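You operate a simulated robot arm through the tools that you are given. There is no shell and no other tool.

Carry out the task below with a simulated two-armed robot. There is one attempt and no reset: what you move stays moved.

TASK
Put the rubber cap on the top of the long table away on the back strip of the cream cabinet. Fetch the roll of yellow tape from the top of the long table and set it on the low shelf of the long table. Put one of the sole plates from the top of the long table on the white card there. Open the right table drawer, put the roll of red tape from the top of the long table in the inside of the right table drawer and shut the drawer again. Screw the lid back on the blue jar. Take the blue wax block from the top of the long table and put it on the white lens pack there. Open the left blue table drawer, take the yellow cloth pad from the inside of the left blue table drawer and put it on the low shelf of the long table, then shut the drawer. The order is free.

The check looks at the end state, three seconds after you hand in, the way a careful person would. Anything else that was tipped, shoved, dropped, spilled or broken makes it a failure. A push-on lid holds only when it is set on centred and level and pressed home; a screw cap is set on level and turned clockwise until tight. Flat cloth is picked up by pressing the open fingertips on it (5 to 10 N) and closing them slowly along it; thin cloth reads only 2 to 8 mm in the jaws.

THE ROBOT
Two 7-joint arms with fingered hands on one trunk, on a base that drives. Base frame: it is fixed to the floor where the robot stands at the start and does not move with it; the origin is under the middle of the robot, x ahead of it, y to its left, z up; the surface under the hand at the start is at about z = 0.84. Units: m, degrees, N and s.
The left shoulder is at the start at [0.2, 0.135, 0.945], the right one opposite. Places, roughly: back strip of the cream cabinet (50x12 cm) [-1.64, 1.6, 0.86]; blue jar [0.5, 0.25, 1]; blue wax block [0.5, 0.5, 0.75]; inside of the right table drawer [0, 1.3, 0.7]; left blue table drawer [0.5, -0.3, 0.7]; lens pack [0.5, 0.25, 0.75]; low shelf of the long table [0.7, -0.1, 0.3]; right table drawer [0, 1.3, 0.7]; roll of red tape (8x8x3 cm) [0.8, 0.3, 0.9]; roll of yellow tape (8x8x3 cm) [0.7, 0.3, 0.9]; rubber cap (3x3x3 cm) [0.8, 0, 0.9]; sole plate [0.75, 0, 0.75]; white card [1, 0, 0.75]; yellow cloth pad (5x4x4 cm) [0.5, -0.4, 0.7]. Payload 4 kg a hand.
Tool frame (each hand has its own): the origin (TCP) lies between the finger pads and is the grasp point; the fingertips stand 0.025 m ahead of it; z points along the fingers, y is the line along which they close. Largest opening 0.088 m; the body of the gripper starts 0.029 m behind the TCP. The gripper is a hand of 4 fingers: y runs from the thumb to the fingers, the wrist lies at [-0.013, -0.106, -0.174] in the tool frame, and closing takes about 1.5 s.
Orientation is that of the tool frame in the base frame, as a unit quaternion [x, y, z, w]. With the fingers straight down and the wrist toward the robot, the tool's x, y and z point along [0, 1, 0], [1, 0, 0] and [0, 0, -1] of the base frame.

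THE INTERFACE
- The arms move only by the tool send_rows. It takes "left_steps", "right_steps" or both (then of equal length, played together; a hand with none holds still); each is a list of rows, each an object (a shift or turn left out is 0, a gripper value left out holds the last) with "translation": the shift along the tool's x, y, z in cm, a list of three; "delta_rot": the turn, a rotation vector about the tool's x, y, z in rad, a list of three. In form: [{"translation": [x, y, z], "delta_rot": [rx, ry, rz]}, ...]. A call has 1 to 20 rows; each row is the pose to reach, as a shift and turn from the pose commanded when the call began, along the tool's axes at that moment. "left_gripper" and "right_gripper" are, for a hand that has rows, the opening, from 0 (shut) to 1 (fully open), set as the call begins (left out, the last holds). Rows are played at 5 a second. More than 0.05 m and 8.6 degrees between two rows, or a gripper value outside its range, and nothing of the call is played. A pose out of reach is approached as far as the arm can. The call stops where the force on the tool passes 40 N (or 10 N more than at its start, if that is more) or the arm is blocked; 0.2 s more then pass. The fingers move at their own pace (about 0.153 m/s each) and stop on an object; they squeeze with about 30 N. The grip force told is the motor's: it shows also when the fingers shut on nothing. Time passes only in rows, and 0.2 s behind the last, so rows that repeat a pose let the fingers close. The reply holds the time, the measured pose of the TCP, the force on the tool along the base axes, the opening and the grip force, in the units named above and with some noise, with the torque about the TCP (base axes, N m) and any sound that the robot's microphone picked up.
- Cameras (640 x 400 px; columns grow to the right, rows downward): "scene" is now at [0.1124, 0.0207, 1.5187]; the picture's right is [0.35, -0.93, 0.00], its down [-0.87, -0.33, -0.36] and it looks along [0.34, 0.13, -0.93] (base axes); focal length 214 px, centre (320, 200). "left" rides on the left gripper at [-0.064, -0.083, -0.098] in its tool frame; the picture's right is [-0.62, -0.37, 0.69], its down [0.71, -0.63, 0.30] and it looks along [0.32, 0.68, 0.65] (tool axes); focal length 265 px, centre (320, 200). "right" rides on the right gripper at [0.064, -0.083, -0.098] in its tool frame; the picture's right is [-0.62, 0.37, -0.69], its down [-0.71, -0.63, 0.30] and it looks along [-0.32, 0.68, 0.65] (tool axes); focal length 265 px, centre (320, 200). There is no depth. A picture from a camera that has moved, and an enlarged one, comes with that camera's place and axes in the base frame and with its lens.
- capture(camera): a new picture of that camera. The clock stands still meanwhile.
- move_column(by): slides the trunk up (or, below 0, down) by that many m; the arms and the scene camera ride with it, the base frame stays. It gives what a move gives, with no picture.
- roll_base(legs): drives the robot by 1 to 6 legs, each [ahead, left, turn to the left] in m, m and degrees, along the robot's own axes; the way and the turn of a leg run together, so that a leg with both is an arc; at most 1.5 m and 180 degrees a leg. The arms and the cameras ride along, it lands a little off, and it stops where it bumps. It gives what a move gives.
- grasp_type(shape, hand): the hand has 4 fingers and takes this shape, open, in about a second: jaw (thumb against the fingers, like two jaws); tri (thumb and two fingers); tip (a fingertip pinch); poke (one finger out to press); point (the index stretched); flat (the hand flat); cup (the hand cupped); fist (a fist). The gripper value then closes the fingers along that shape, each until it touches; the sizes above hold for jaw. It gives what a move gives, with no picture.
- pan_tilt(pan, tilt): turns the head with the scene camera to pan (to the left, within 97 degrees either way) and tilt (down, from -29 to 69), counted from straight ahead of the robot. It gives what a move gives.
- zoom(camera, box): a new picture of the part [left, top, right, bottom] of that camera's present view, enlarged. The clock stands still meanwhile.
- sign_off(): hands the job in; it is judged then, once.

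Places have to be worked out from the pictures, the camera data and where the tool is seen. Open the grippers and draw the arms clear of the work before you hand the job in, unless the task says otherwise.

The tools are called after "Request:" by a JSON object that holds its "op" and its "data". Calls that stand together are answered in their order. send_rows: Moves the arms, as the interface text tells. Its arguments: {"type":"object","properties":{"left_steps":{"type":"array"},"left_gripper":{"type":"number"},"right_steps":{"type":"array"},"right_gripper":{"type":"number"}},"required":[]} The other tools are called the same way: move_column (by) slides the trunk up or down; grasp_type (shape, hand) gives the hand a shape; roll_base (legs) drives the base; pan_tilt (pan, tilt) turns the head that bears the scene camera; capture (camera) takes a picture; zoom (camera, box) takes an enlarged picture of a part of a camera's view; sign_off () hands the job in.

At the start:

```text
clock: 0.0
left_ee_pos: [0.3121, 0.4096, 1.1731]
left_orientation: [0.707, 0.707, 0.0, -0.001]
left_ft_force: [1.0, 0.0, -0.2]
left_moment: [-0.03, -0.02, -0.01]
left_finger_gap: 0.0876
left_gripper_force: 0.1
left_shape: jaw
right_ee_pos: [0.6036, 0.0349, 1.0866]
right_orientation: [0.707, 0.707, 0.0, 0.0]
right_ft_force: [-0.2, 0.2, 0.1]
right_moment: [0.0, 0.01, 0.05]
right_finger_gap: 0.0878
right_gripper_force: 0.0
right_shape: jaw
trunk travel left (down, up): [-0.55, 0.22]
robot x, y, heading: [-0.0023, 0.0005, -0.2]
head pan, tilt: [20.8, 68.8]
```

scene: 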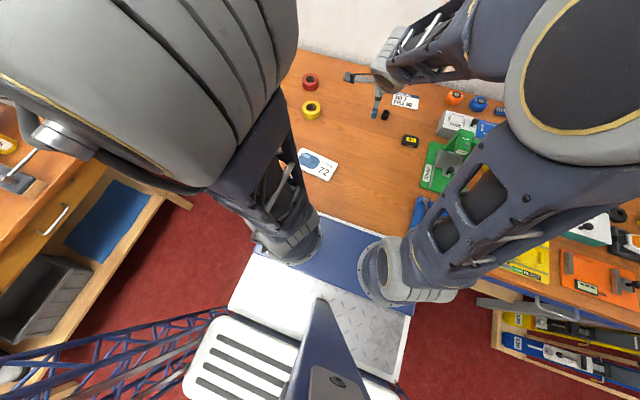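
right: 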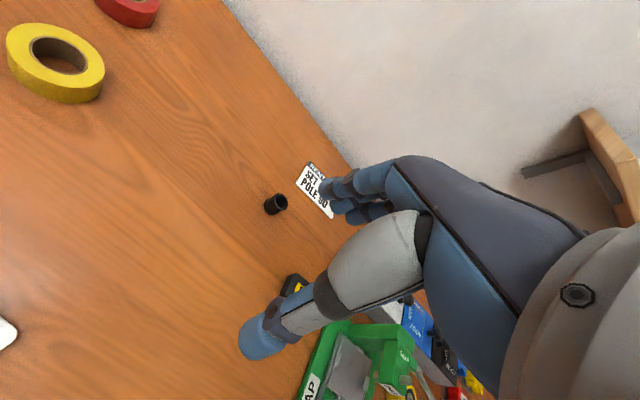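
left: 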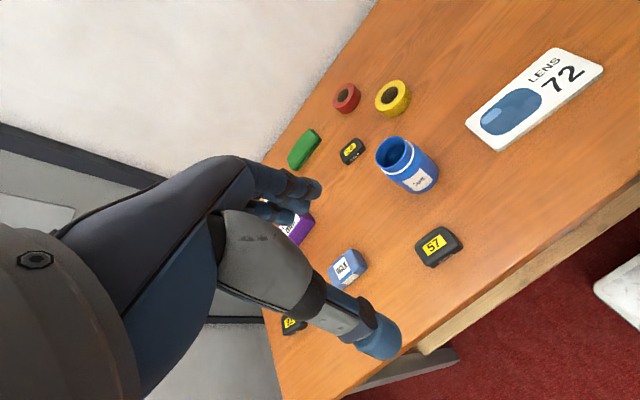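

I begin by surveying the scene: the table is ahead, with a second table to the left. I turn the head to get wider views before moving anything.

Request:
{"op": "pan_tilt", "data": {"pan": 0, "tilt": 35}}

Request:
{"op": "capture", "data": {"camera": "scene"}}

Request:
{"op": "pan_tilt", "data": {"pan": 60, "tilt": 40}}

Request:
{"op": "capture", "data": {"camera": "scene"}}

Request:
{"op": "pan_tilt", "data": {"pan": 97, "tilt": 30}}

Request:
{"op": "capture", "data": {"camera": "scene"}}

Request:
{"op": "pan_tilt", "data": {"pan": -50, "tilt": 45}}

Request:
{"op": "capture", "data": {"camera": "scene"}}

```text
clock: 1.0
left_ee_pos: [0.311, 0.4092, 1.1738]
left_orientation: [0.707, 0.707, -0.001, 0.0]
left_ft_force: [-0.6, 0.1, 0.5]
left_moment: [0.0, 0.06, -0.02]
left_finger_gap: 0.0879
left_gripper_force: 0.0
left_shape: jaw
right_ee_pos: [0.6022, 0.0337, 1.0855]
right_orientation: [0.707, 0.707, 0.0, 0.0]
right_ft_force: [-0.1, -0.1, -0.2]
right_moment: [-0.01, -0.02, -0.02]
right_finger_gap: 0.0873
right_gripper_force: 0.1
right_shape: jaw
trunk travel left (down, up): [-0.55, 0.22]
robot x, y, heading: [-0.0005, -0.0, 0.1]
head pan, tilt: [0.0, 35.0]
```

```text
taken
camera scene: at [0.1481, 0.0009, 1.5623], right [0.0, -1.0, 0.0], down [-0.57, 0.0, -0.82], along [0.82, 0.0, -0.57], focal length 214 px, centre (320, 200)
```

scene: 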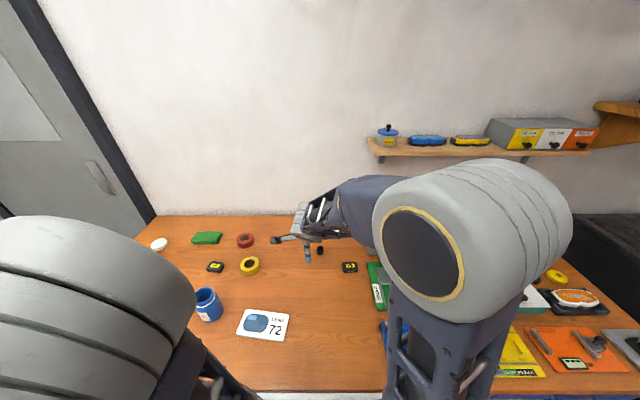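

```text
clock: 2.3
left_ee_pos: [0.3128, 0.4108, 1.1733]
left_orientation: [0.707, 0.708, 0.0, 0.0]
left_ft_force: [0.5, 0.7, 0.3]
left_moment: [0.0, 0.05, 0.02]
left_finger_gap: 0.0876
left_gripper_force: 0.0
left_shape: jaw
right_ee_pos: [0.6025, 0.0351, 1.0868]
right_orientation: [0.707, 0.707, 0.0, -0.001]
right_ft_force: [0.2, -0.4, 0.5]
right_moment: [0.02, 0.0, 0.01]
right_finger_gap: 0.0876
right_gripper_force: 0.0
right_shape: jaw
trunk travel left (down, up): [-0.55, 0.22]
robot x, y, heading: [-0.0011, 0.0045, 0.3]
head pan, tilt: [60.0, 40.0]
```

```text
taken
camera scene: at [0.1027, 0.0744, 1.5548], right [0.87, -0.5, 0.0], down [-0.32, -0.56, -0.77], along [0.38, 0.66, -0.64], focal length 214 px, centre (320, 200)
```

scene: 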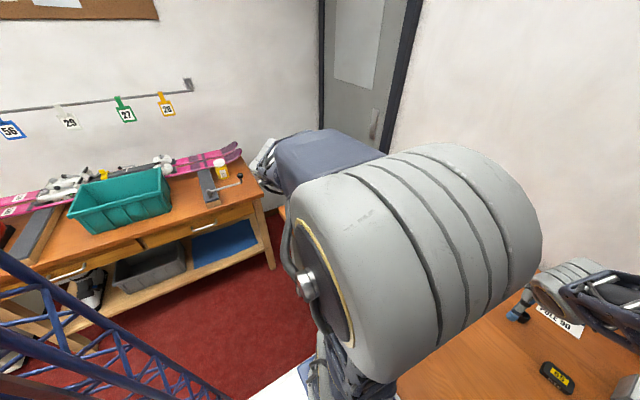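

```text
clock: 3.3
left_ee_pos: [0.3126, 0.4109, 1.1736]
left_orientation: [0.706, 0.708, 0.001, 0.0]
left_ft_force: [0.9, -0.4, -0.4]
left_moment: [0.0, -0.01, 0.0]
left_finger_gap: 0.0876
left_gripper_force: 0.0
left_shape: jaw
right_ee_pos: [0.6025, 0.0332, 1.085]
right_orientation: [0.708, 0.707, 0.0, -0.001]
right_ft_force: [0.4, -0.2, 0.2]
right_moment: [0.0, 0.02, -0.01]
right_finger_gap: 0.0878
right_gripper_force: 0.1
right_shape: jaw
trunk travel left (down, up): [-0.55, 0.22]
robot x, y, heading: [-0.0045, 0.0037, -0.1]
head pan, tilt: [97.0, 30.0]
```

```text
taken
camera scene: at [0.0492, 0.0906, 1.5702], right [0.99, 0.12, 0.0], down [0.06, -0.5, -0.87], along [-0.1, 0.86, -0.5], focal length 214 px, centre (320, 200)
```

scene: 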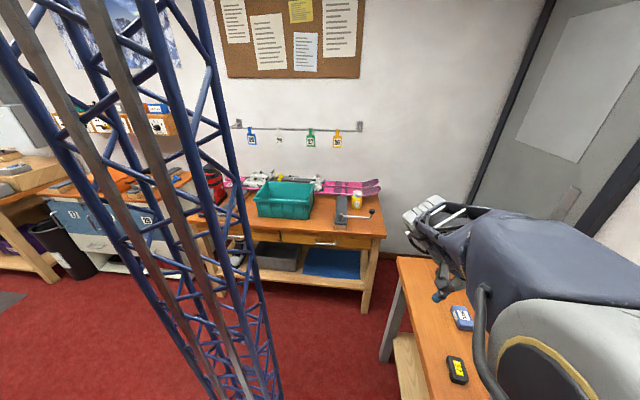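

```text
clock: 5.6
left_ee_pos: [0.3133, 0.4101, 1.1743]
left_orientation: [0.707, 0.707, 0.0, 0.0]
left_ft_force: [0.5, 0.3, 0.6]
left_moment: [0.04, 0.0, 0.0]
left_finger_gap: 0.0876
left_gripper_force: 0.1
left_shape: jaw
right_ee_pos: [0.603, 0.0338, 1.0858]
right_orientation: [0.707, 0.707, 0.0, 0.0]
right_ft_force: [0.6, -0.4, -0.2]
right_moment: [0.01, -0.04, 0.03]
right_finger_gap: 0.0876
right_gripper_force: 0.1
right_shape: jaw
trunk travel left (down, up): [-0.55, 0.22]
robot x, y, heading: [0.0018, 0.0004, 0.1]
head pan, tilt: [-50.0, 45.0]
```

```text
taken
camera scene: at [0.1124, -0.0614, 1.5476], right [-0.77, -0.64, 0.0], down [-0.45, 0.54, -0.71], along [0.45, -0.54, -0.71], focal length 214 px, centre (320, 200)
```

scene: 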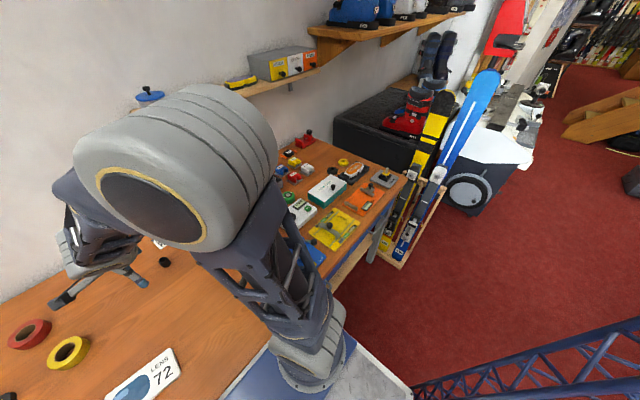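

Arms hide much of the view, so I zoom on the wrist cameras to identify objects.

Request:
{"op": "zoom", "data": {"camera": "left", "box": [240, 60, 480, 360]}}

Request:
{"op": "zoom", "data": {"camera": "right", "box": [220, 120, 480, 400]}}

Request:
{"op": "pan_tilt", "data": {"pan": 0, "tilt": 55}}

Request:
{"op": "capture", "data": {"camera": "scene"}}

Request:
{"op": "pan_tilt", "data": {"pan": -30, "tilt": 60}}

Request:
{"op": "capture", "data": {"camera": "scene"}}

Request:
{"op": "pan_tilt", "data": {"pan": -80, "tilt": 60}}

Request:
{"op": "capture", "data": {"camera": "scene"}}

```text
1.33 times, centred on (360, 210) of left
camera zoom: at [0.2301, 0.3457, 1.273], right [-0.37, -0.62, -0.69], down [-0.63, 0.71, -0.3], along [0.68, 0.32, -0.65], focal length 354 px, centre (267, 187)
```

zoom: 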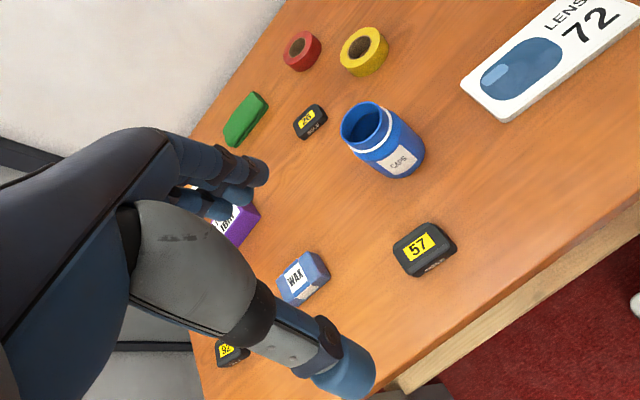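

```text
1.43 times, centred on (350, 260) of right
camera zoom: at [0.5179, 0.0985, 1.1859], right [0.37, -0.62, 0.69], down [-0.63, -0.71, -0.3], along [0.68, -0.32, -0.65], focal length 379 px, centre (277, 114)
```

zoom: 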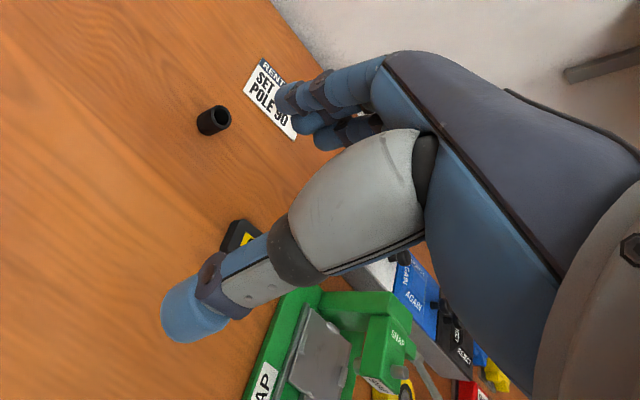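

```text
clock: 6.8
left_ee_pos: [0.3117, 0.4101, 1.1739]
left_orientation: [0.707, 0.707, -0.001, 0.0]
left_ft_force: [-0.4, 0.2, -0.7]
left_moment: [0.02, -0.01, 0.02]
left_finger_gap: 0.0876
left_gripper_force: 0.1
left_shape: jaw
right_ee_pos: [0.6023, 0.0347, 1.0861]
right_orientation: [0.707, 0.707, 0.001, 0.0]
right_ft_force: [-0.3, -0.1, 0.2]
right_moment: [0.01, 0.0, -0.01]
right_finger_gap: 0.0874
right_gripper_force: 0.1
right_shape: jaw
trunk travel left (down, up): [-0.55, 0.22]
robot x, y, heading: [0.0039, -0.001, -0.2]
head pan, tilt: [0.0, 55.0]
```

```text
taken
camera scene: at [0.1322, 0.0008, 1.5342], right [0.0, -1.0, 0.0], down [-0.82, 0.0, -0.57], along [0.57, 0.0, -0.82], focal length 214 px, centre (320, 200)
```

scene: 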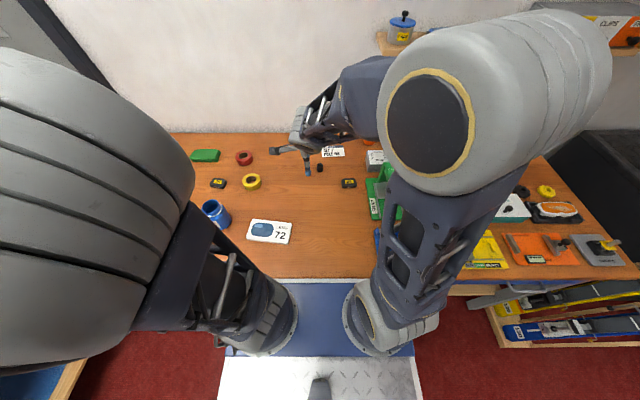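

```text
clock: 7.8
left_ee_pos: [0.3118, 0.4098, 1.1736]
left_orientation: [0.707, 0.707, 0.0, 0.0]
left_ft_force: [0.2, 0.0, -0.3]
left_moment: [-0.03, 0.01, -0.02]
left_finger_gap: 0.0876
left_gripper_force: 0.0
left_shape: jaw
right_ee_pos: [0.6036, 0.0343, 1.087]
right_orientation: [0.707, 0.707, -0.001, -0.001]
right_ft_force: [0.3, -0.6, -0.7]
right_moment: [-0.02, 0.04, 0.0]
right_finger_gap: 0.0876
right_gripper_force: 0.1
right_shape: jaw
trunk travel left (down, up): [-0.55, 0.22]
robot x, y, heading: [0.0003, -0.0004, -0.0]
head pan, tilt: [-30.0, 60.0]
```

```text
taken
camera scene: at [0.1179, -0.0325, 1.5281], right [-0.5, -0.87, 0.0], down [-0.75, 0.43, -0.5], along [0.43, -0.25, -0.87], focal length 214 px, centre (320, 200)
```

scene: 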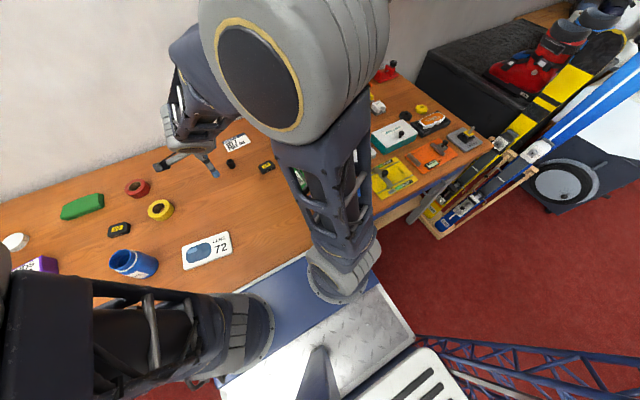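

```text
clock: 8.9
left_ee_pos: [0.3125, 0.4096, 1.1741]
left_orientation: [0.708, 0.707, 0.001, 0.0]
left_ft_force: [-0.2, -0.5, -0.1]
left_moment: [-0.01, -0.01, 0.01]
left_finger_gap: 0.0875
left_gripper_force: 0.1
left_shape: jaw
right_ee_pos: [0.6025, 0.0343, 1.0866]
right_orientation: [0.707, 0.707, 0.0, 0.0]
right_ft_force: [0.4, 0.0, -0.3]
right_moment: [0.0, 0.02, 0.01]
right_finger_gap: 0.0873
right_gripper_force: 0.0
right_shape: jaw
trunk travel left (down, up): [-0.55, 0.22]
robot x, y, heading: [0.0037, -0.0017, 0.3]
head pan, tilt: [-80.0, 60.0]
```

```text
taken
camera scene: at [0.0717, -0.0648, 1.5281], right [-0.98, -0.17, 0.0], down [-0.15, 0.85, -0.5], along [0.09, -0.49, -0.87], focal length 214 px, centre (320, 200)
```

scene: 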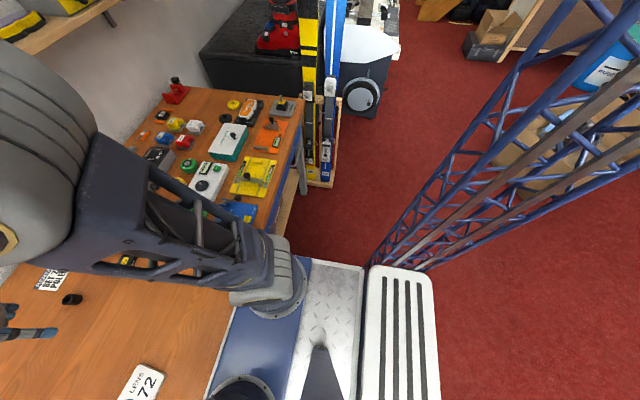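

The table ahead carries the jar, tapes, lens pack, card, cap and black numbered plates. I back the robot off to see the drawers, the low shelf and the whole layout.

Request:
{"op": "roll_base", "data": {"legs": [[-0.6, 0, 0]]}}

Request:
{"op": "pan_tilt", "data": {"pan": 0, "tilt": 45}}

Request:
{"op": "capture", "data": {"camera": "scene"}}

Request:
{"op": "pan_tilt", "data": {"pan": -35, "tilt": 40}}

Request:
{"op": "capture", "data": {"camera": "scene"}}

Request:
{"op": "pan_tilt", "data": {"pan": 97, "tilt": 45}}

Request:
{"op": "capture", "data": {"camera": "scene"}}

```text
clock: 12.3
left_ee_pos: [-0.2917, 0.41, 1.1737]
left_orientation: [0.706, 0.709, -0.001, 0.0]
left_ft_force: [0.7, 0.1, -0.6]
left_moment: [0.01, 0.0, -0.03]
left_finger_gap: 0.0877
left_gripper_force: 0.3
left_shape: jaw
right_ee_pos: [-0.0019, 0.0339, 1.086]
right_orientation: [0.706, 0.709, 0.0, 0.0]
right_ft_force: [0.1, 0.3, -0.4]
right_moment: [-0.03, 0.0, -0.01]
right_finger_gap: 0.0875
right_gripper_force: 0.0
right_shape: jaw
trunk travel left (down, up): [-0.55, 0.22]
robot x, y, heading: [-0.6029, -0.0003, 0.4]
head pan, tilt: [-80.0, 60.0]
```

```text
clock: 13.9
left_ee_pos: [-0.2918, 0.4105, 1.1735]
left_orientation: [0.706, 0.708, 0.0, -0.001]
left_ft_force: [-0.1, 0.1, -0.3]
left_moment: [0.0, -0.01, 0.0]
left_finger_gap: 0.0876
left_gripper_force: 0.0
left_shape: jaw
right_ee_pos: [0.0009, 0.0354, 1.0867]
right_orientation: [0.706, 0.708, 0.0, 0.0]
right_ft_force: [-0.5, -0.6, 0.2]
right_moment: [-0.01, 0.01, 0.0]
right_finger_gap: 0.0875
right_gripper_force: 0.0
right_shape: jaw
trunk travel left (down, up): [-0.55, 0.22]
robot x, y, heading: [-0.6019, 0.0008, 0.0]
head pan, tilt: [0.0, 45.0]
```

```text
taken
camera scene: at [-0.4617, 0.0001, 1.5476], right [0.0, -1.0, 0.0], down [-0.71, 0.0, -0.71], along [0.71, 0.0, -0.71], focal length 214 px, centre (320, 200)
```

scene: 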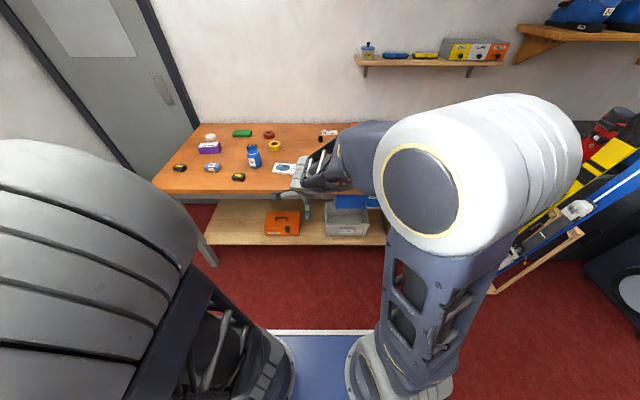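

```text
clock: 14.9
left_ee_pos: [-0.2925, 0.4111, 1.1718]
left_orientation: [0.706, 0.708, 0.0, 0.0]
left_ft_force: [0.6, -0.5, 1.0]
left_moment: [-0.02, 0.0, -0.01]
left_finger_gap: 0.0875
left_gripper_force: 0.1
left_shape: jaw
right_ee_pos: [-0.001, 0.0357, 1.0856]
right_orientation: [0.706, 0.708, 0.001, 0.0]
right_ft_force: [0.3, 0.0, -0.4]
right_moment: [0.03, -0.03, 0.0]
right_finger_gap: 0.0876
right_gripper_force: 0.2
right_shape: jaw
trunk travel left (down, up): [-0.55, 0.22]
robot x, y, heading: [-0.6038, -0.0008, 0.0]
head pan, tilt: [-35.0, 40.0]
```

```text
taken
camera scene: at [-0.4731, -0.0486, 1.5548], right [-0.57, -0.82, 0.0], down [-0.53, 0.37, -0.77], along [0.63, -0.44, -0.64], focal length 214 px, centre (320, 200)
```

scene: 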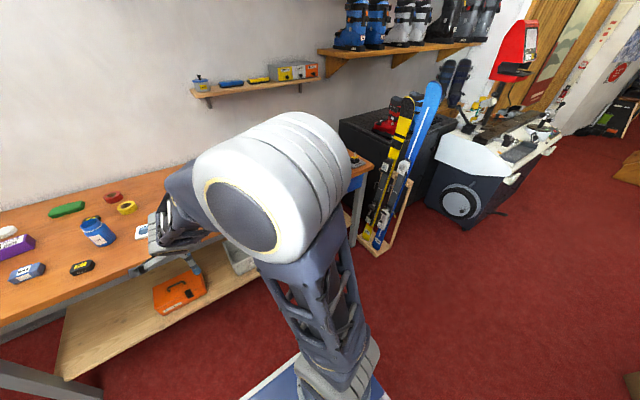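

```text
clock: 17.0
left_ee_pos: [-0.2924, 0.4105, 1.1728]
left_orientation: [0.706, 0.708, 0.0, 0.0]
left_ft_force: [0.1, -0.1, -0.8]
left_moment: [0.03, 0.0, -0.02]
left_finger_gap: 0.0873
left_gripper_force: 0.0
left_shape: jaw
right_ee_pos: [-0.001, 0.034, 1.0853]
right_orientation: [0.706, 0.709, 0.0, 0.001]
right_ft_force: [-0.2, 0.2, 0.1]
right_moment: [-0.01, -0.05, -0.02]
right_finger_gap: 0.0875
right_gripper_force: 0.1
right_shape: jaw
trunk travel left (down, up): [-0.55, 0.22]
robot x, y, heading: [-0.6034, -0.0023, 0.2]
head pan, tilt: [97.0, 45.0]
```

```text
taken
camera scene: at [-0.5532, 0.0805, 1.5476], right [0.99, 0.13, 0.0], down [0.09, -0.7, -0.71], along [-0.09, 0.7, -0.71], focal length 214 px, centre (320, 200)
```

scene: 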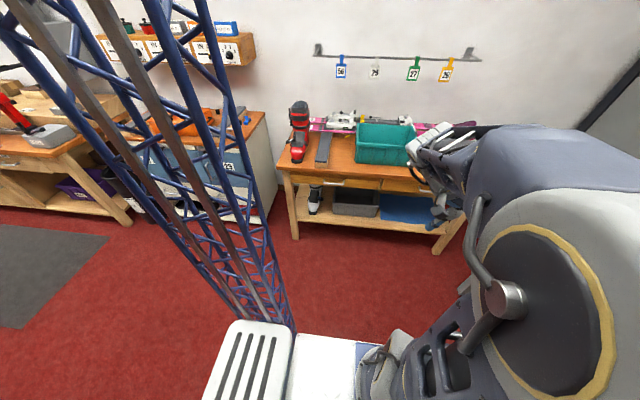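

The low shelf (orange toolbox and grey bin on it) and the side table are visible. I zoom in on the long table, then turn the base to view the blue drawers.

Request:
{"op": "pan_tilt", "data": {"pan": 0, "tilt": 45}}

Request:
{"op": "zoom", "data": {"camera": "scene", "box": [150, 110, 350, 235]}}

Request:
{"op": "roll_base", "data": {"legs": [[0, 0, -25]]}}

Request:
{"op": "capture", "data": {"camera": "scene"}}

Request:
{"op": "zoom", "data": {"camera": "scene", "box": [180, 110, 400, 247]}}

```text
clock: 18.8
left_ee_pos: [-0.2925, 0.4102, 1.1742]
left_orientation: [0.706, 0.708, 0.001, 0.0]
left_ft_force: [-0.9, -0.3, 0.2]
left_moment: [-0.03, 0.0, 0.0]
left_finger_gap: 0.0874
left_gripper_force: 0.1
left_shape: jaw
right_ee_pos: [-0.0003, 0.0351, 1.087]
right_orientation: [0.706, 0.708, 0.001, -0.001]
right_ft_force: [-0.3, -0.4, 0.3]
right_moment: [-0.02, -0.02, -0.02]
right_finger_gap: 0.0876
right_gripper_force: 0.0
right_shape: jaw
trunk travel left (down, up): [-0.55, 0.22]
robot x, y, heading: [-0.6005, -0.0024, -0.2]
head pan, tilt: [0.0, 45.0]
```

```text
3.20 times, centred on (250, 172) of scene
camera zoom: at [-0.4617, 0.0002, 1.5476], right [0.0, -1.0, 0.0], down [-0.71, 0.0, -0.71], along [0.71, 0.0, -0.71], focal length 686 px, centre (544, 288)
```

zoom: 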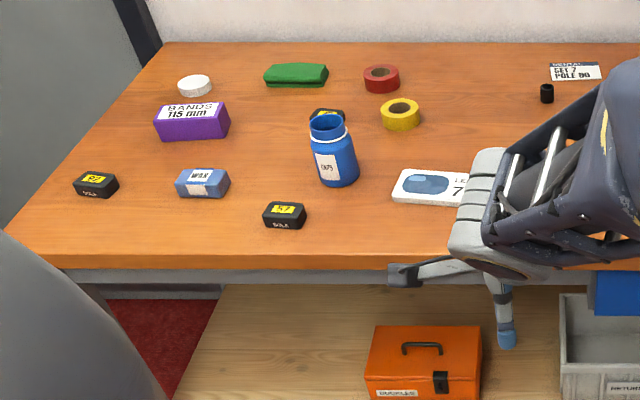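

```text
clock: 20.4
left_ee_pos: [-0.1475, 0.24, 1.1736]
left_orientation: [0.842, 0.539, 0.0, 0.0]
left_ft_force: [0.5, 0.2, 0.6]
left_moment: [-0.03, 0.0, -0.01]
left_finger_gap: 0.0877
left_gripper_force: 0.0
left_shape: jaw
right_ee_pos: [-0.0418, -0.2234, 1.086]
right_orientation: [0.843, 0.539, 0.0, 0.0]
right_ft_force: [0.8, -0.4, -0.5]
right_moment: [0.03, -0.03, 0.02]
right_finger_gap: 0.0877
right_gripper_force: 0.1
right_shape: jaw
trunk travel left (down, up): [-0.55, 0.22]
robot x, y, heading: [-0.6048, -0.001, -24.9]
head pan, tilt: [0.0, 45.0]
```

```text
taken
camera scene: at [-0.4748, -0.0599, 1.5476], right [-0.42, -0.91, 0.0], down [-0.64, 0.3, -0.71], along [0.64, -0.3, -0.71], focal length 214 px, centre (320, 200)
```

scene: 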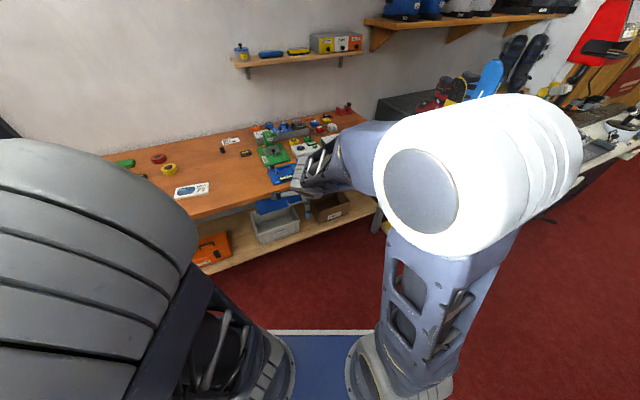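

```text
2.91 times, centred on (290, 178) of scene
camera zoom: at [-0.4748, -0.0599, 1.5476], right [-0.42, -0.91, 0.0], down [-0.64, 0.3, -0.71], along [0.64, -0.3, -0.71], focal length 624 px, centre (407, 262)
```

zoom: 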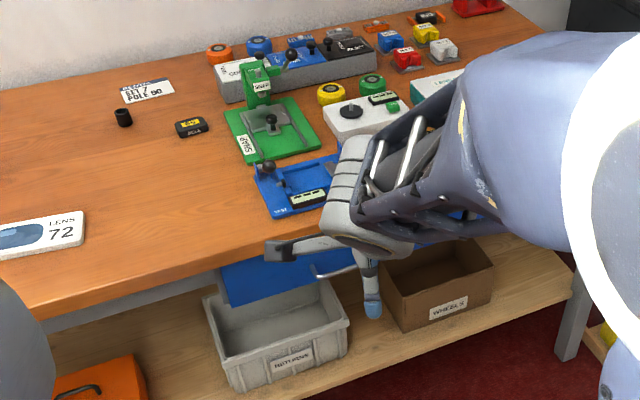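

Black numbered boxes say "SOLE" – these are the sole plates. I shift the robot to face the blue drawers and see the right part of the table.

Request:
{"op": "roll_base", "data": {"legs": [[0, 0, 25], [0, -0.45, 0]]}}

Request:
{"op": "pan_tilt", "data": {"pan": 10, "tilt": 40}}

Request:
{"op": "capture", "data": {"camera": "scene"}}

Request:
{"op": "zoom", "data": {"camera": "scene", "box": [230, 110, 430, 235]}}

Request:
{"op": "capture", "data": {"camera": "right"}}

Request:
{"op": "capture", "data": {"camera": "left"}}

```text
clock: 24.4
left_ee_pos: [-0.2909, -0.0283, 1.1732]
left_orientation: [0.702, 0.712, 0.0, 0.001]
left_ft_force: [0.9, 0.0, 0.1]
left_moment: [0.02, -0.01, -0.02]
left_finger_gap: 0.0878
left_gripper_force: 0.0
left_shape: jaw
right_ee_pos: [0.0044, -0.402, 1.0859]
right_orientation: [0.702, 0.712, -0.001, -0.001]
right_ft_force: [0.1, 0.2, 0.6]
right_moment: [0.02, 0.02, 0.01]
right_finger_gap: 0.0878
right_gripper_force: 0.0
right_shape: jaw
trunk travel left (down, up): [-0.55, 0.22]
robot x, y, heading: [-0.5972, -0.4407, 0.9]
head pan, tilt: [0.0, 45.0]
```

```text
clock: 25.1
left_ee_pos: [-0.2912, -0.0288, 1.1738]
left_orientation: [0.702, 0.712, 0.0, 0.001]
left_ft_force: [-0.4, -0.4, -0.5]
left_moment: [-0.01, -0.01, -0.04]
left_finger_gap: 0.0875
left_gripper_force: 0.1
left_shape: jaw
right_ee_pos: [0.0053, -0.4012, 1.0869]
right_orientation: [0.702, 0.712, -0.001, 0.001]
right_ft_force: [0.0, 0.9, -0.3]
right_moment: [0.01, -0.03, 0.01]
right_finger_gap: 0.0875
right_gripper_force: 0.2
right_shape: jaw
trunk travel left (down, up): [-0.55, 0.22]
robot x, y, heading: [-0.6002, -0.4403, 0.8]
head pan, tilt: [10.0, 40.0]
```

```text
taken
camera scene: at [-0.4541, -0.4262, 1.5548], right [0.19, -0.98, 0.0], down [-0.63, -0.12, -0.77], along [0.75, 0.14, -0.64], focal length 214 px, centre (320, 200)
```

scene: 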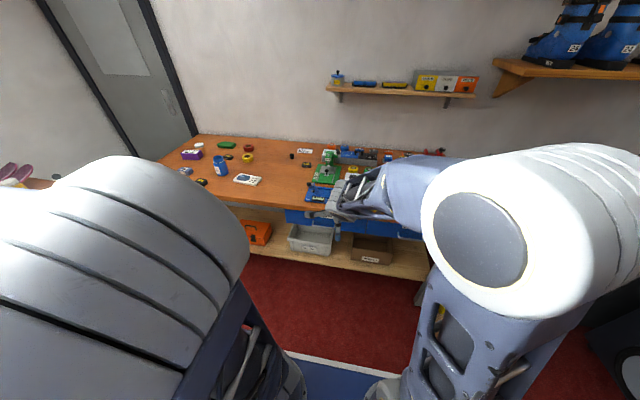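

```text
3.20 times, centred on (330, 172) of scene
camera zoom: at [-0.4541, -0.4262, 1.5548], right [0.19, -0.98, 0.0], down [-0.63, -0.12, -0.77], along [0.75, 0.14, -0.64], focal length 686 px, centre (288, 288)
```

zoom: 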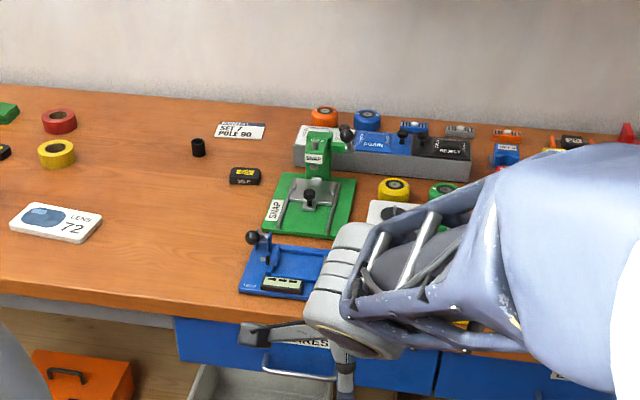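

```text
taken
camera right: at [-0.0813, -0.3378, 1.1859], right [0.38, -0.61, 0.69], down [-0.62, -0.72, -0.3], along [0.69, -0.31, -0.65], focal length 265 px, centre (320, 200)
```

right: 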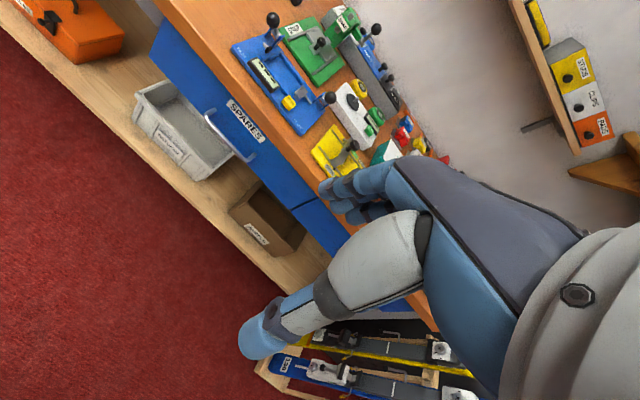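

```text
taken
camera left: at [-0.3725, -0.0948, 1.273], right [-0.36, -0.63, -0.69], down [-0.64, 0.71, -0.3], along [0.68, 0.33, -0.65], focal length 265 px, centre (320, 200)
```

left: 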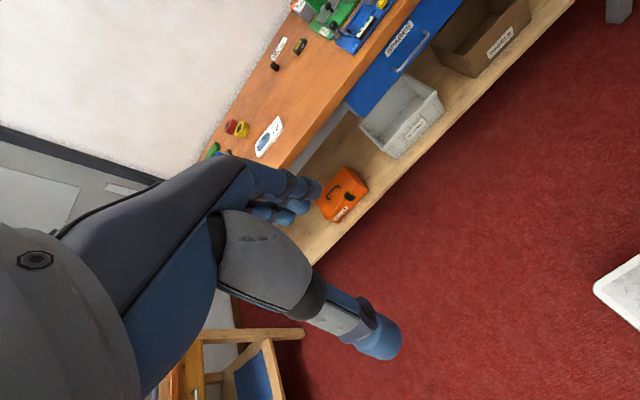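

The sole plates are black blocks, the left blue drawer ("SPARES") has a bar handle at about y −0.30, z 0.69, and a white disc near [0.80, 0.70] looks like the jar lid. I drive back to the table to begin with the right-hand items (sole plate → card).

Request:
{"op": "roll_base", "data": {"legs": [[0, 0.54, -0.8], [0.6, 0, 0]]}}

Request:
{"op": "pan_tilt", "data": {"pan": 0, "tilt": 50}}

Request:
{"op": "capture", "data": {"camera": "scene"}}

Request:
{"op": "capture", "data": {"camera": "right"}}

Request:
{"op": "capture", "data": {"camera": "left"}}

```text
clock: 31.2
left_ee_pos: [0.3175, 0.4994, 1.1731]
left_orientation: [0.707, 0.707, 0.0, 0.0]
left_ft_force: [0.3, -0.4, 0.3]
left_moment: [-0.01, 0.0, -0.01]
left_finger_gap: 0.0879
left_gripper_force: 0.1
left_shape: jaw
right_ee_pos: [0.6081, 0.1218, 1.0872]
right_orientation: [0.707, 0.707, 0.0, 0.0]
right_ft_force: [-0.7, -0.1, 1.0]
right_moment: [0.03, -0.03, 0.01]
right_finger_gap: 0.0876
right_gripper_force: 0.1
right_shape: jaw
trunk travel left (down, up): [-0.55, 0.22]
robot x, y, heading: [0.0044, 0.092, 0.1]
head pan, tilt: [10.0, 40.0]
```

```text
clock: 31.9
left_ee_pos: [0.3164, 0.4988, 1.1732]
left_orientation: [0.707, 0.707, 0.0, 0.0]
left_ft_force: [0.3, 0.0, -1.3]
left_moment: [0.02, -0.02, -0.03]
left_finger_gap: 0.0878
left_gripper_force: 0.1
left_shape: jaw
right_ee_pos: [0.6081, 0.1214, 1.0851]
right_orientation: [0.707, 0.708, 0.0, 0.001]
right_ft_force: [-0.5, 0.1, 1.3]
right_moment: [-0.01, 0.03, 0.0]
right_finger_gap: 0.0877
right_gripper_force: 0.1
right_shape: jaw
trunk travel left (down, up): [-0.55, 0.22]
robot x, y, heading: [0.006, 0.086, 0.1]
head pan, tilt: [0.0, 50.0]
```

```text
taken
camera scene: at [0.1425, 0.0891, 1.5407], right [0.0, -1.0, 0.0], down [-0.77, 0.0, -0.64], along [0.64, 0.0, -0.77], focal length 214 px, centre (320, 200)
```

scene: 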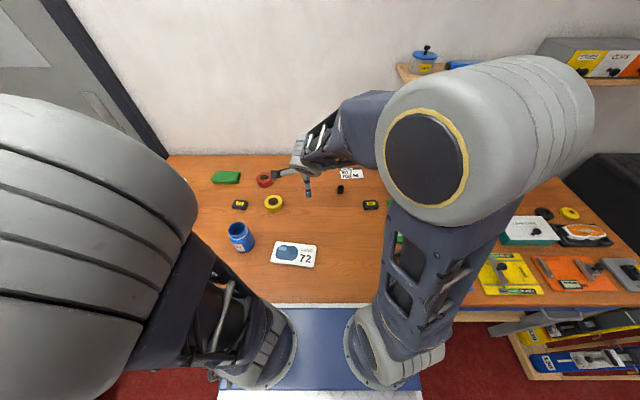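

```text
taken
camera right: at [0.5232, 0.187, 1.1859], right [0.37, -0.62, 0.69], down [-0.63, -0.71, -0.3], along [0.68, -0.32, -0.65], focal length 265 px, centre (320, 200)
```

right: 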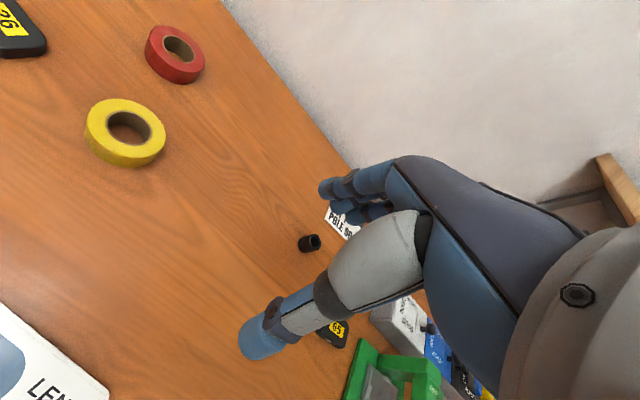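

```text
taken
camera left: at [0.2354, 0.434, 1.273], right [-0.37, -0.62, -0.69], down [-0.63, 0.71, -0.3], along [0.68, 0.32, -0.65], focal length 265 px, centre (320, 200)
```

left: 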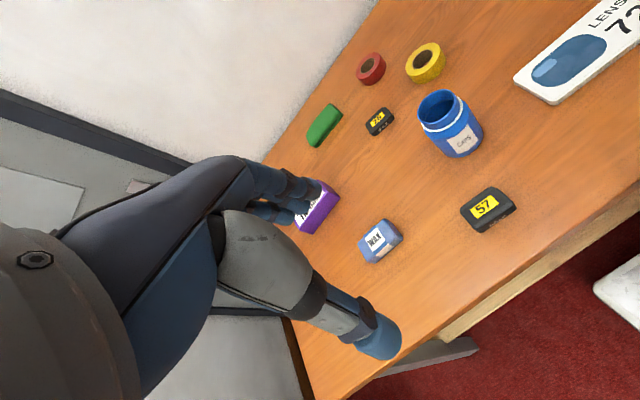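

I zoom in on the right side of the table around the sole plate, cap and card.

Request:
{"op": "zoom", "data": {"camera": "scene", "box": [320, 155, 400, 215]}}

Request:
{"op": "zoom", "data": {"camera": "scene", "box": [200, 160, 330, 280]}}

```text
6.67 times, centred on (360, 185) of scene
camera zoom: at [0.1425, 0.0891, 1.5407], right [0.0, -1.0, 0.0], down [-0.77, 0.0, -0.64], along [0.64, 0.0, -0.77], focal length 1430 px, centre (53, 300)
```

zoom: 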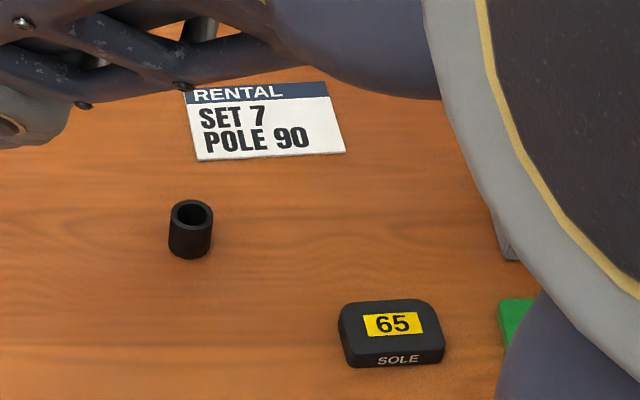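

```text
3.33 times, centred on (265, 220) of scene
camera zoom: at [0.1425, 0.0891, 1.5407], right [0.0, -1.0, 0.0], down [-0.77, 0.0, -0.64], along [0.64, 0.0, -0.77], focal length 715 px, centre (503, 133)
```

zoom: 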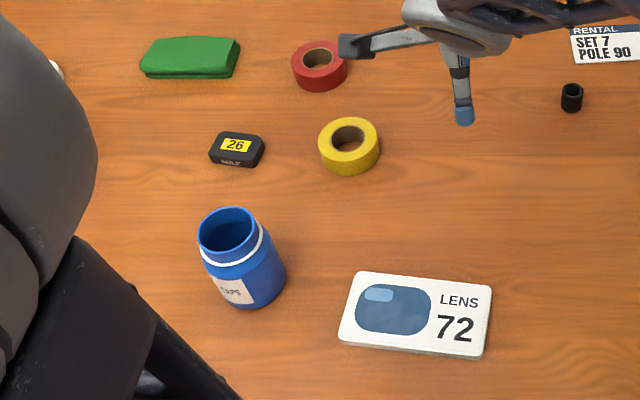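

Plate "65" is at about [0.686, −0.117], 5.8×4 cm, yawed ~6°; the card centre is about [0.888, −0.060]. I move the right hand above the plate, at z≈0.93, and check.

Request:
{"op": "send_rows", "data": {"right_steps": [{"translation": [-4.8, 1.6, 0], "delta_rot": [0, 0, -0.03]}, {"translation": [-9.6, 3.1, 0], "delta_rot": [0, 0, -0.06]}, {"translation": [-14.3, 4.7, 0], "delta_rot": [0, 0, -0.1]}, {"translation": [-19.1, 6.2, 0], "delta_rot": [0, 0, -0.1]}, {"translation": [-23.6, 7.8, 0], "delta_rot": [0, 0, -0.1]}, {"translation": [-23.6, 7.8, 5], "delta_rot": [0, 0, -0.1]}, {"translation": [-23.6, 7.8, 10], "delta_rot": [0, 0, -0.1]}, {"translation": [-23.6, 7.8, 15.5], "delta_rot": [0, 0, -0.1]}, {"translation": [-23.6, 7.8, 15.5], "delta_rot": [0, 0, -0.1]}], "right_gripper": 1}}

Request:
{"op": "capture", "data": {"camera": "right"}}

Request:
{"op": "zoom", "data": {"camera": "scene", "box": [320, 155, 400, 215]}}

```text
refused: row 1 steps farther than a row can; nothing moved
```

```text
taken
camera right: at [0.5232, 0.187, 1.1859], right [0.37, -0.62, 0.69], down [-0.63, -0.71, -0.3], along [0.68, -0.32, -0.65], focal length 265 px, centre (320, 200)
```

right: 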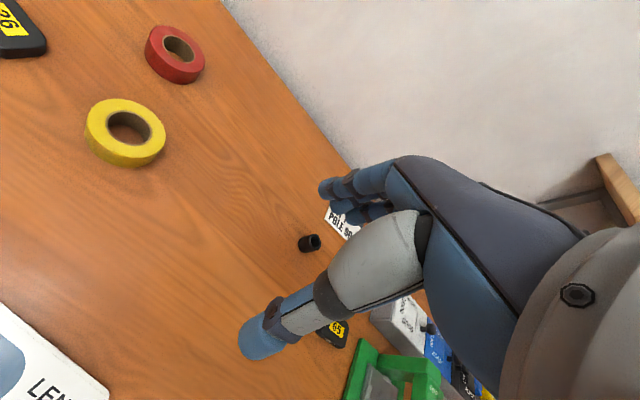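

```text
6.67 times, centred on (360, 185) of scene
camera zoom: at [0.1425, 0.0891, 1.5407], right [0.0, -1.0, 0.0], down [-0.77, 0.0, -0.64], along [0.64, 0.0, -0.77], focal length 1430 px, centre (53, 300)
```

zoom: 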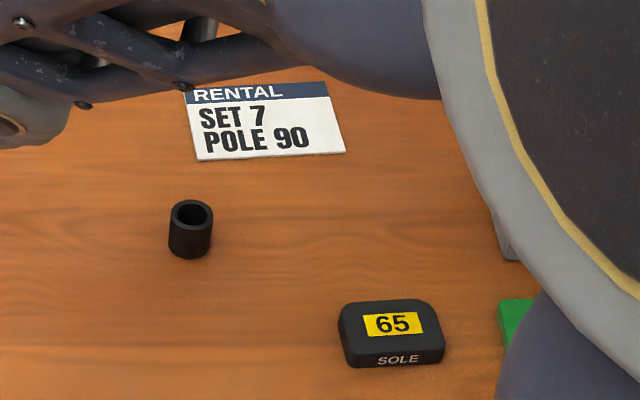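

The first step was slightly over 5 cm; I use smaller steps.

Request:
{"op": "send_rows", "data": {"right_steps": [{"translation": [-4.2, 1.4, 0], "delta_rot": [0, 0, -0.03]}, {"translation": [-8.4, 2.8, 0], "delta_rot": [0, 0, -0.06]}, {"translation": [-12.6, 4.2, 0], "delta_rot": [0, 0, -0.1]}, {"translation": [-16.8, 5.6, 0], "delta_rot": [0, 0, -0.1]}, {"translation": [-20.4, 6.8, 0], "delta_rot": [0, 0, -0.1]}, {"translation": [-23.6, 7.8, 0], "delta_rot": [0, 0, -0.1]}, {"translation": [-23.6, 7.8, 4.5], "delta_rot": [0, 0, -0.1]}, {"translation": [-23.6, 7.8, 9], "delta_rot": [0, 0, -0.1]}, {"translation": [-23.6, 7.8, 13.5], "delta_rot": [0, 0, -0.1]}, {"translation": [-23.6, 7.8, 15.5], "delta_rot": [0, 0, -0.1]}, {"translation": [-23.6, 7.8, 15.5], "delta_rot": [0, 0, -0.1]}], "right_gripper": 1}}

Request:
{"op": "capture", "data": {"camera": "right"}}

Request:
{"op": "zoom", "data": {"camera": "scene", "box": [320, 155, 400, 215]}}

```text
clock: 34.4
left_ee_pos: [0.3175, 0.4984, 1.1741]
left_orientation: [0.707, 0.707, 0.0, 0.0]
left_ft_force: [0.1, 1.2, -0.2]
left_moment: [-0.02, -0.04, 0.03]
left_finger_gap: 0.0878
left_gripper_force: 0.0
left_shape: jaw
right_ee_pos: [0.6861, -0.1144, 0.9301]
right_orientation: [0.671, 0.742, 0.0, 0.0]
right_ft_force: [0.4, -0.5, -0.3]
right_moment: [-0.04, -0.02, 0.0]
right_finger_gap: 0.0878
right_gripper_force: 0.0
right_shape: jaw
trunk travel left (down, up): [-0.55, 0.22]
robot x, y, heading: [0.0085, 0.0907, -0.2]
head pan, tilt: [0.0, 50.0]
```

```text
taken
camera right: at [0.5959, -0.0588, 1.0305], right [0.43, -0.58, 0.69], down [-0.56, -0.77, -0.3], along [0.71, -0.25, -0.65], focal length 265 px, centre (320, 200)
```

right: 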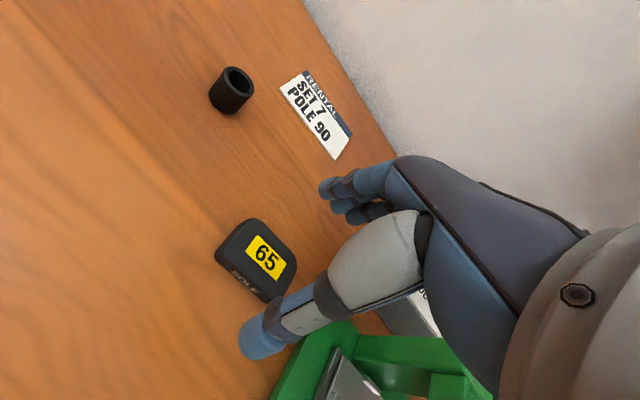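

```text
6.67 times, centred on (360, 185) of scene
camera zoom: at [0.1424, 0.0891, 1.5407], right [0.0, -1.0, 0.0], down [-0.77, 0.0, -0.64], along [0.64, 0.0, -0.77], focal length 1430 px, centre (53, 300)
```

zoom: 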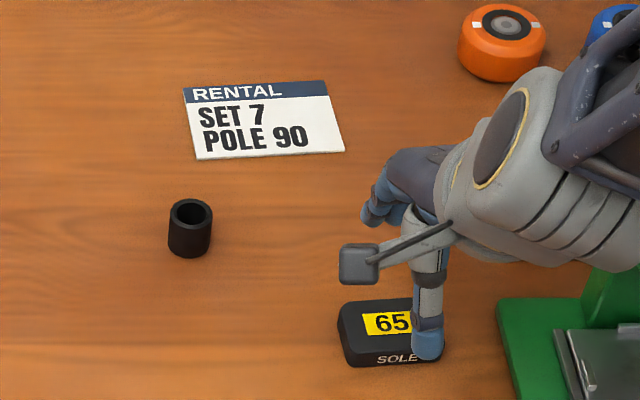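

Hand is centred over plate 65. I lower it to z≈0.869 and close.

Request:
{"op": "send_rows", "data": {"right_steps": [{"translation": [0, 0, 3]}, {"translation": [0, 0, 5]}, {"translation": [0, 0, 6.1]}, {"translation": [0, 0, 6.1]}]}}

Request:
{"op": "send_rows", "data": {"right_steps": [{}, {}, {}, {}, {}, {}, {}, {}], "right_gripper": 0}}

Request:
{"op": "capture", "data": {"camera": "right"}}

```text
clock: 35.4
left_ee_pos: [0.3179, 0.4992, 1.1738]
left_orientation: [0.707, 0.707, 0.0, 0.0]
left_ft_force: [-0.4, -0.4, -0.1]
left_moment: [-0.04, 0.02, 0.02]
left_finger_gap: 0.0875
left_gripper_force: 0.1
left_shape: jaw
right_ee_pos: [0.6862, -0.1141, 0.8686]
right_orientation: [0.67, 0.742, 0.0, 0.0]
right_ft_force: [0.0, -0.6, 0.9]
right_moment: [0.02, 0.02, 0.03]
right_finger_gap: 0.0878
right_gripper_force: 0.1
right_shape: jaw
trunk travel left (down, up): [-0.55, 0.22]
robot x, y, heading: [0.0063, 0.0897, -0.1]
head pan, tilt: [0.0, 50.0]
```

```text
clock: 37.1
left_ee_pos: [0.317, 0.4988, 1.1738]
left_orientation: [0.708, 0.707, 0.0, 0.001]
left_ft_force: [-0.9, -0.7, -0.4]
left_moment: [-0.01, 0.0, 0.0]
left_finger_gap: 0.0877
left_gripper_force: 0.1
left_shape: jaw
right_ee_pos: [0.6861, -0.1142, 0.869]
right_orientation: [0.671, 0.742, 0.001, 0.0]
right_ft_force: [0.1, 0.0, 0.2]
right_moment: [-0.01, 0.02, 0.0]
right_finger_gap: 0.0361
right_gripper_force: 30.1
right_shape: jaw
trunk travel left (down, up): [-0.55, 0.22]
robot x, y, heading: [0.0045, 0.0897, -0.0]
head pan, tilt: [0.0, 50.0]
```

```text
taken
camera right: at [0.5957, -0.0584, 0.9693], right [0.43, -0.58, 0.69], down [-0.56, -0.77, -0.3], along [0.71, -0.25, -0.65], focal length 265 px, centre (320, 200)
```

right: 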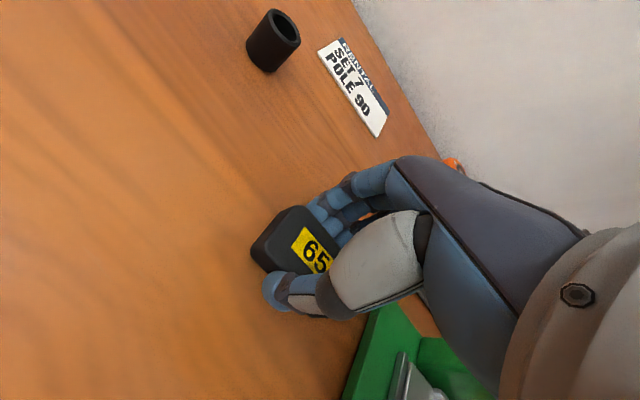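

Gripped (36 mm). I lift, carry over the card and lower to just above.

Request:
{"op": "send_rows", "data": {"right_steps": [{"translation": [0, 0, -3]}, {"translation": [0, 0, -6.5]}, {"translation": [0.7, 4.1, -6.5]}, {"translation": [1.4, 8.2, -6.5]}, {"translation": [2.1, 12.3, -6.5]}, {"translation": [2.7, 16.4, -6.5]}, {"translation": [3.35, 20.6, -6.5]}, {"translation": [3.35, 20.6, -6.5]}]}}

Request:
{"op": "zoom", "data": {"camera": "scene", "box": [320, 145, 400, 205]}}

Request:
{"op": "capture", "data": {"camera": "right"}}

```text
clock: 39.0
left_ee_pos: [0.3173, 0.5001, 1.1741]
left_orientation: [0.707, 0.707, -0.001, -0.001]
left_ft_force: [0.6, 0.7, 0.2]
left_moment: [0.02, -0.03, -0.02]
left_finger_gap: 0.0876
left_gripper_force: 0.1
left_shape: jaw
right_ee_pos: [0.8861, -0.0581, 0.9347]
right_orientation: [0.671, 0.741, 0.0, 0.0]
right_ft_force: [-0.6, -0.1, -0.4]
right_moment: [0.02, 0.03, -0.02]
right_finger_gap: 0.036
right_gripper_force: 30.7
right_shape: jaw
trunk travel left (down, up): [-0.55, 0.22]
robot x, y, heading: [0.0051, 0.0894, 0.1]
head pan, tilt: [0.0, 50.0]
```

```text
6.67 times, centred on (360, 175) of scene
camera zoom: at [0.1424, 0.0891, 1.5407], right [0.0, -1.0, 0.0], down [-0.77, 0.0, -0.64], along [0.64, 0.0, -0.77], focal length 1430 px, centre (53, 367)
```

zoom: 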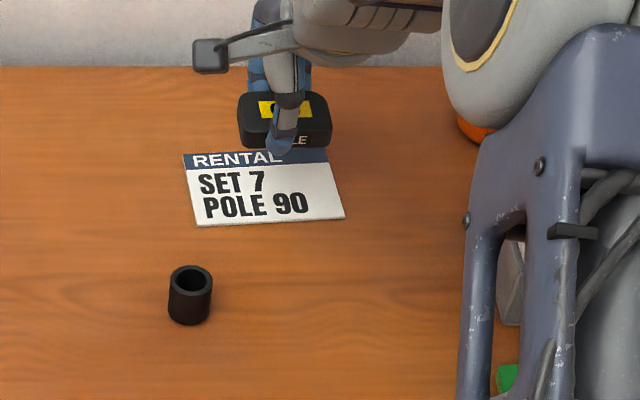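

```text
taken
camera right: at [0.7957, -0.0028, 1.0345], right [0.43, -0.58, 0.69], down [-0.56, -0.77, -0.3], along [0.71, -0.25, -0.65], focal length 265 px, centre (320, 200)
```

right: 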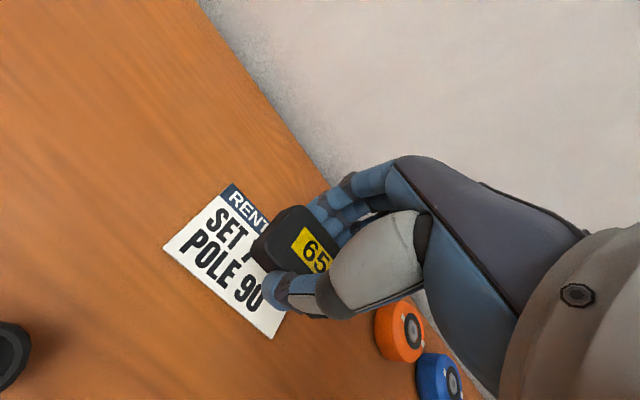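

The plate is about 1.5 cm short of the card's centre ([0.898, −0.061]). I shift forward, lower and release.

Request:
{"op": "send_rows", "data": {"right_steps": [{"translation": [-0.1, 1.5, 0]}, {"translation": [-0.1, 1.5, 3]}, {"translation": [-0.1, 1.5, 5]}, {"translation": [-0.1, 1.5, 6]}, {"translation": [-0.1, 1.5, 6.3]}, {"translation": [-0.1, 1.5, 6.3]}]}}

Request:
{"op": "zoom", "data": {"camera": "scene", "box": [320, 145, 400, 205]}}

```text
clock: 40.4
left_ee_pos: [0.3185, 0.4981, 1.1742]
left_orientation: [0.707, 0.707, 0.0, -0.001]
left_ft_force: [0.2, 0.6, -0.4]
left_moment: [-0.01, 0.01, -0.05]
left_finger_gap: 0.088
left_gripper_force: 0.1
left_shape: jaw
right_ee_pos: [0.903, -0.059, 0.8715]
right_orientation: [0.671, 0.741, 0.001, 0.001]
right_ft_force: [0.3, -0.3, 1.7]
right_moment: [-0.05, 0.04, 0.01]
right_finger_gap: 0.0358
right_gripper_force: 29.9
right_shape: jaw
trunk travel left (down, up): [-0.55, 0.22]
robot x, y, heading: [0.0038, 0.0876, -0.0]
head pan, tilt: [0.0, 50.0]
```

```text
6.67 times, centred on (360, 175) of scene
camera zoom: at [0.1424, 0.0891, 1.5407], right [0.0, -1.0, 0.0], down [-0.77, 0.0, -0.64], along [0.64, 0.0, -0.77], focal length 1430 px, centre (53, 367)
```

zoom: 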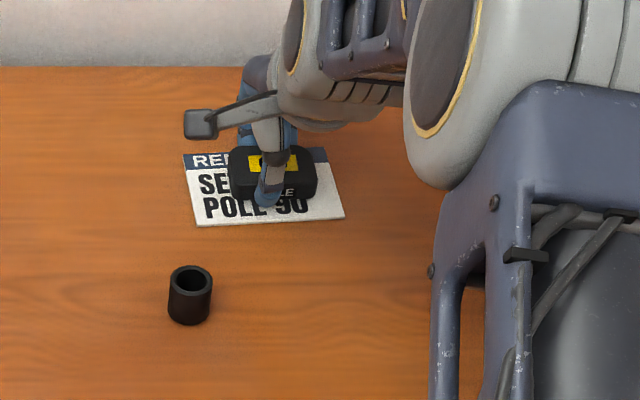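

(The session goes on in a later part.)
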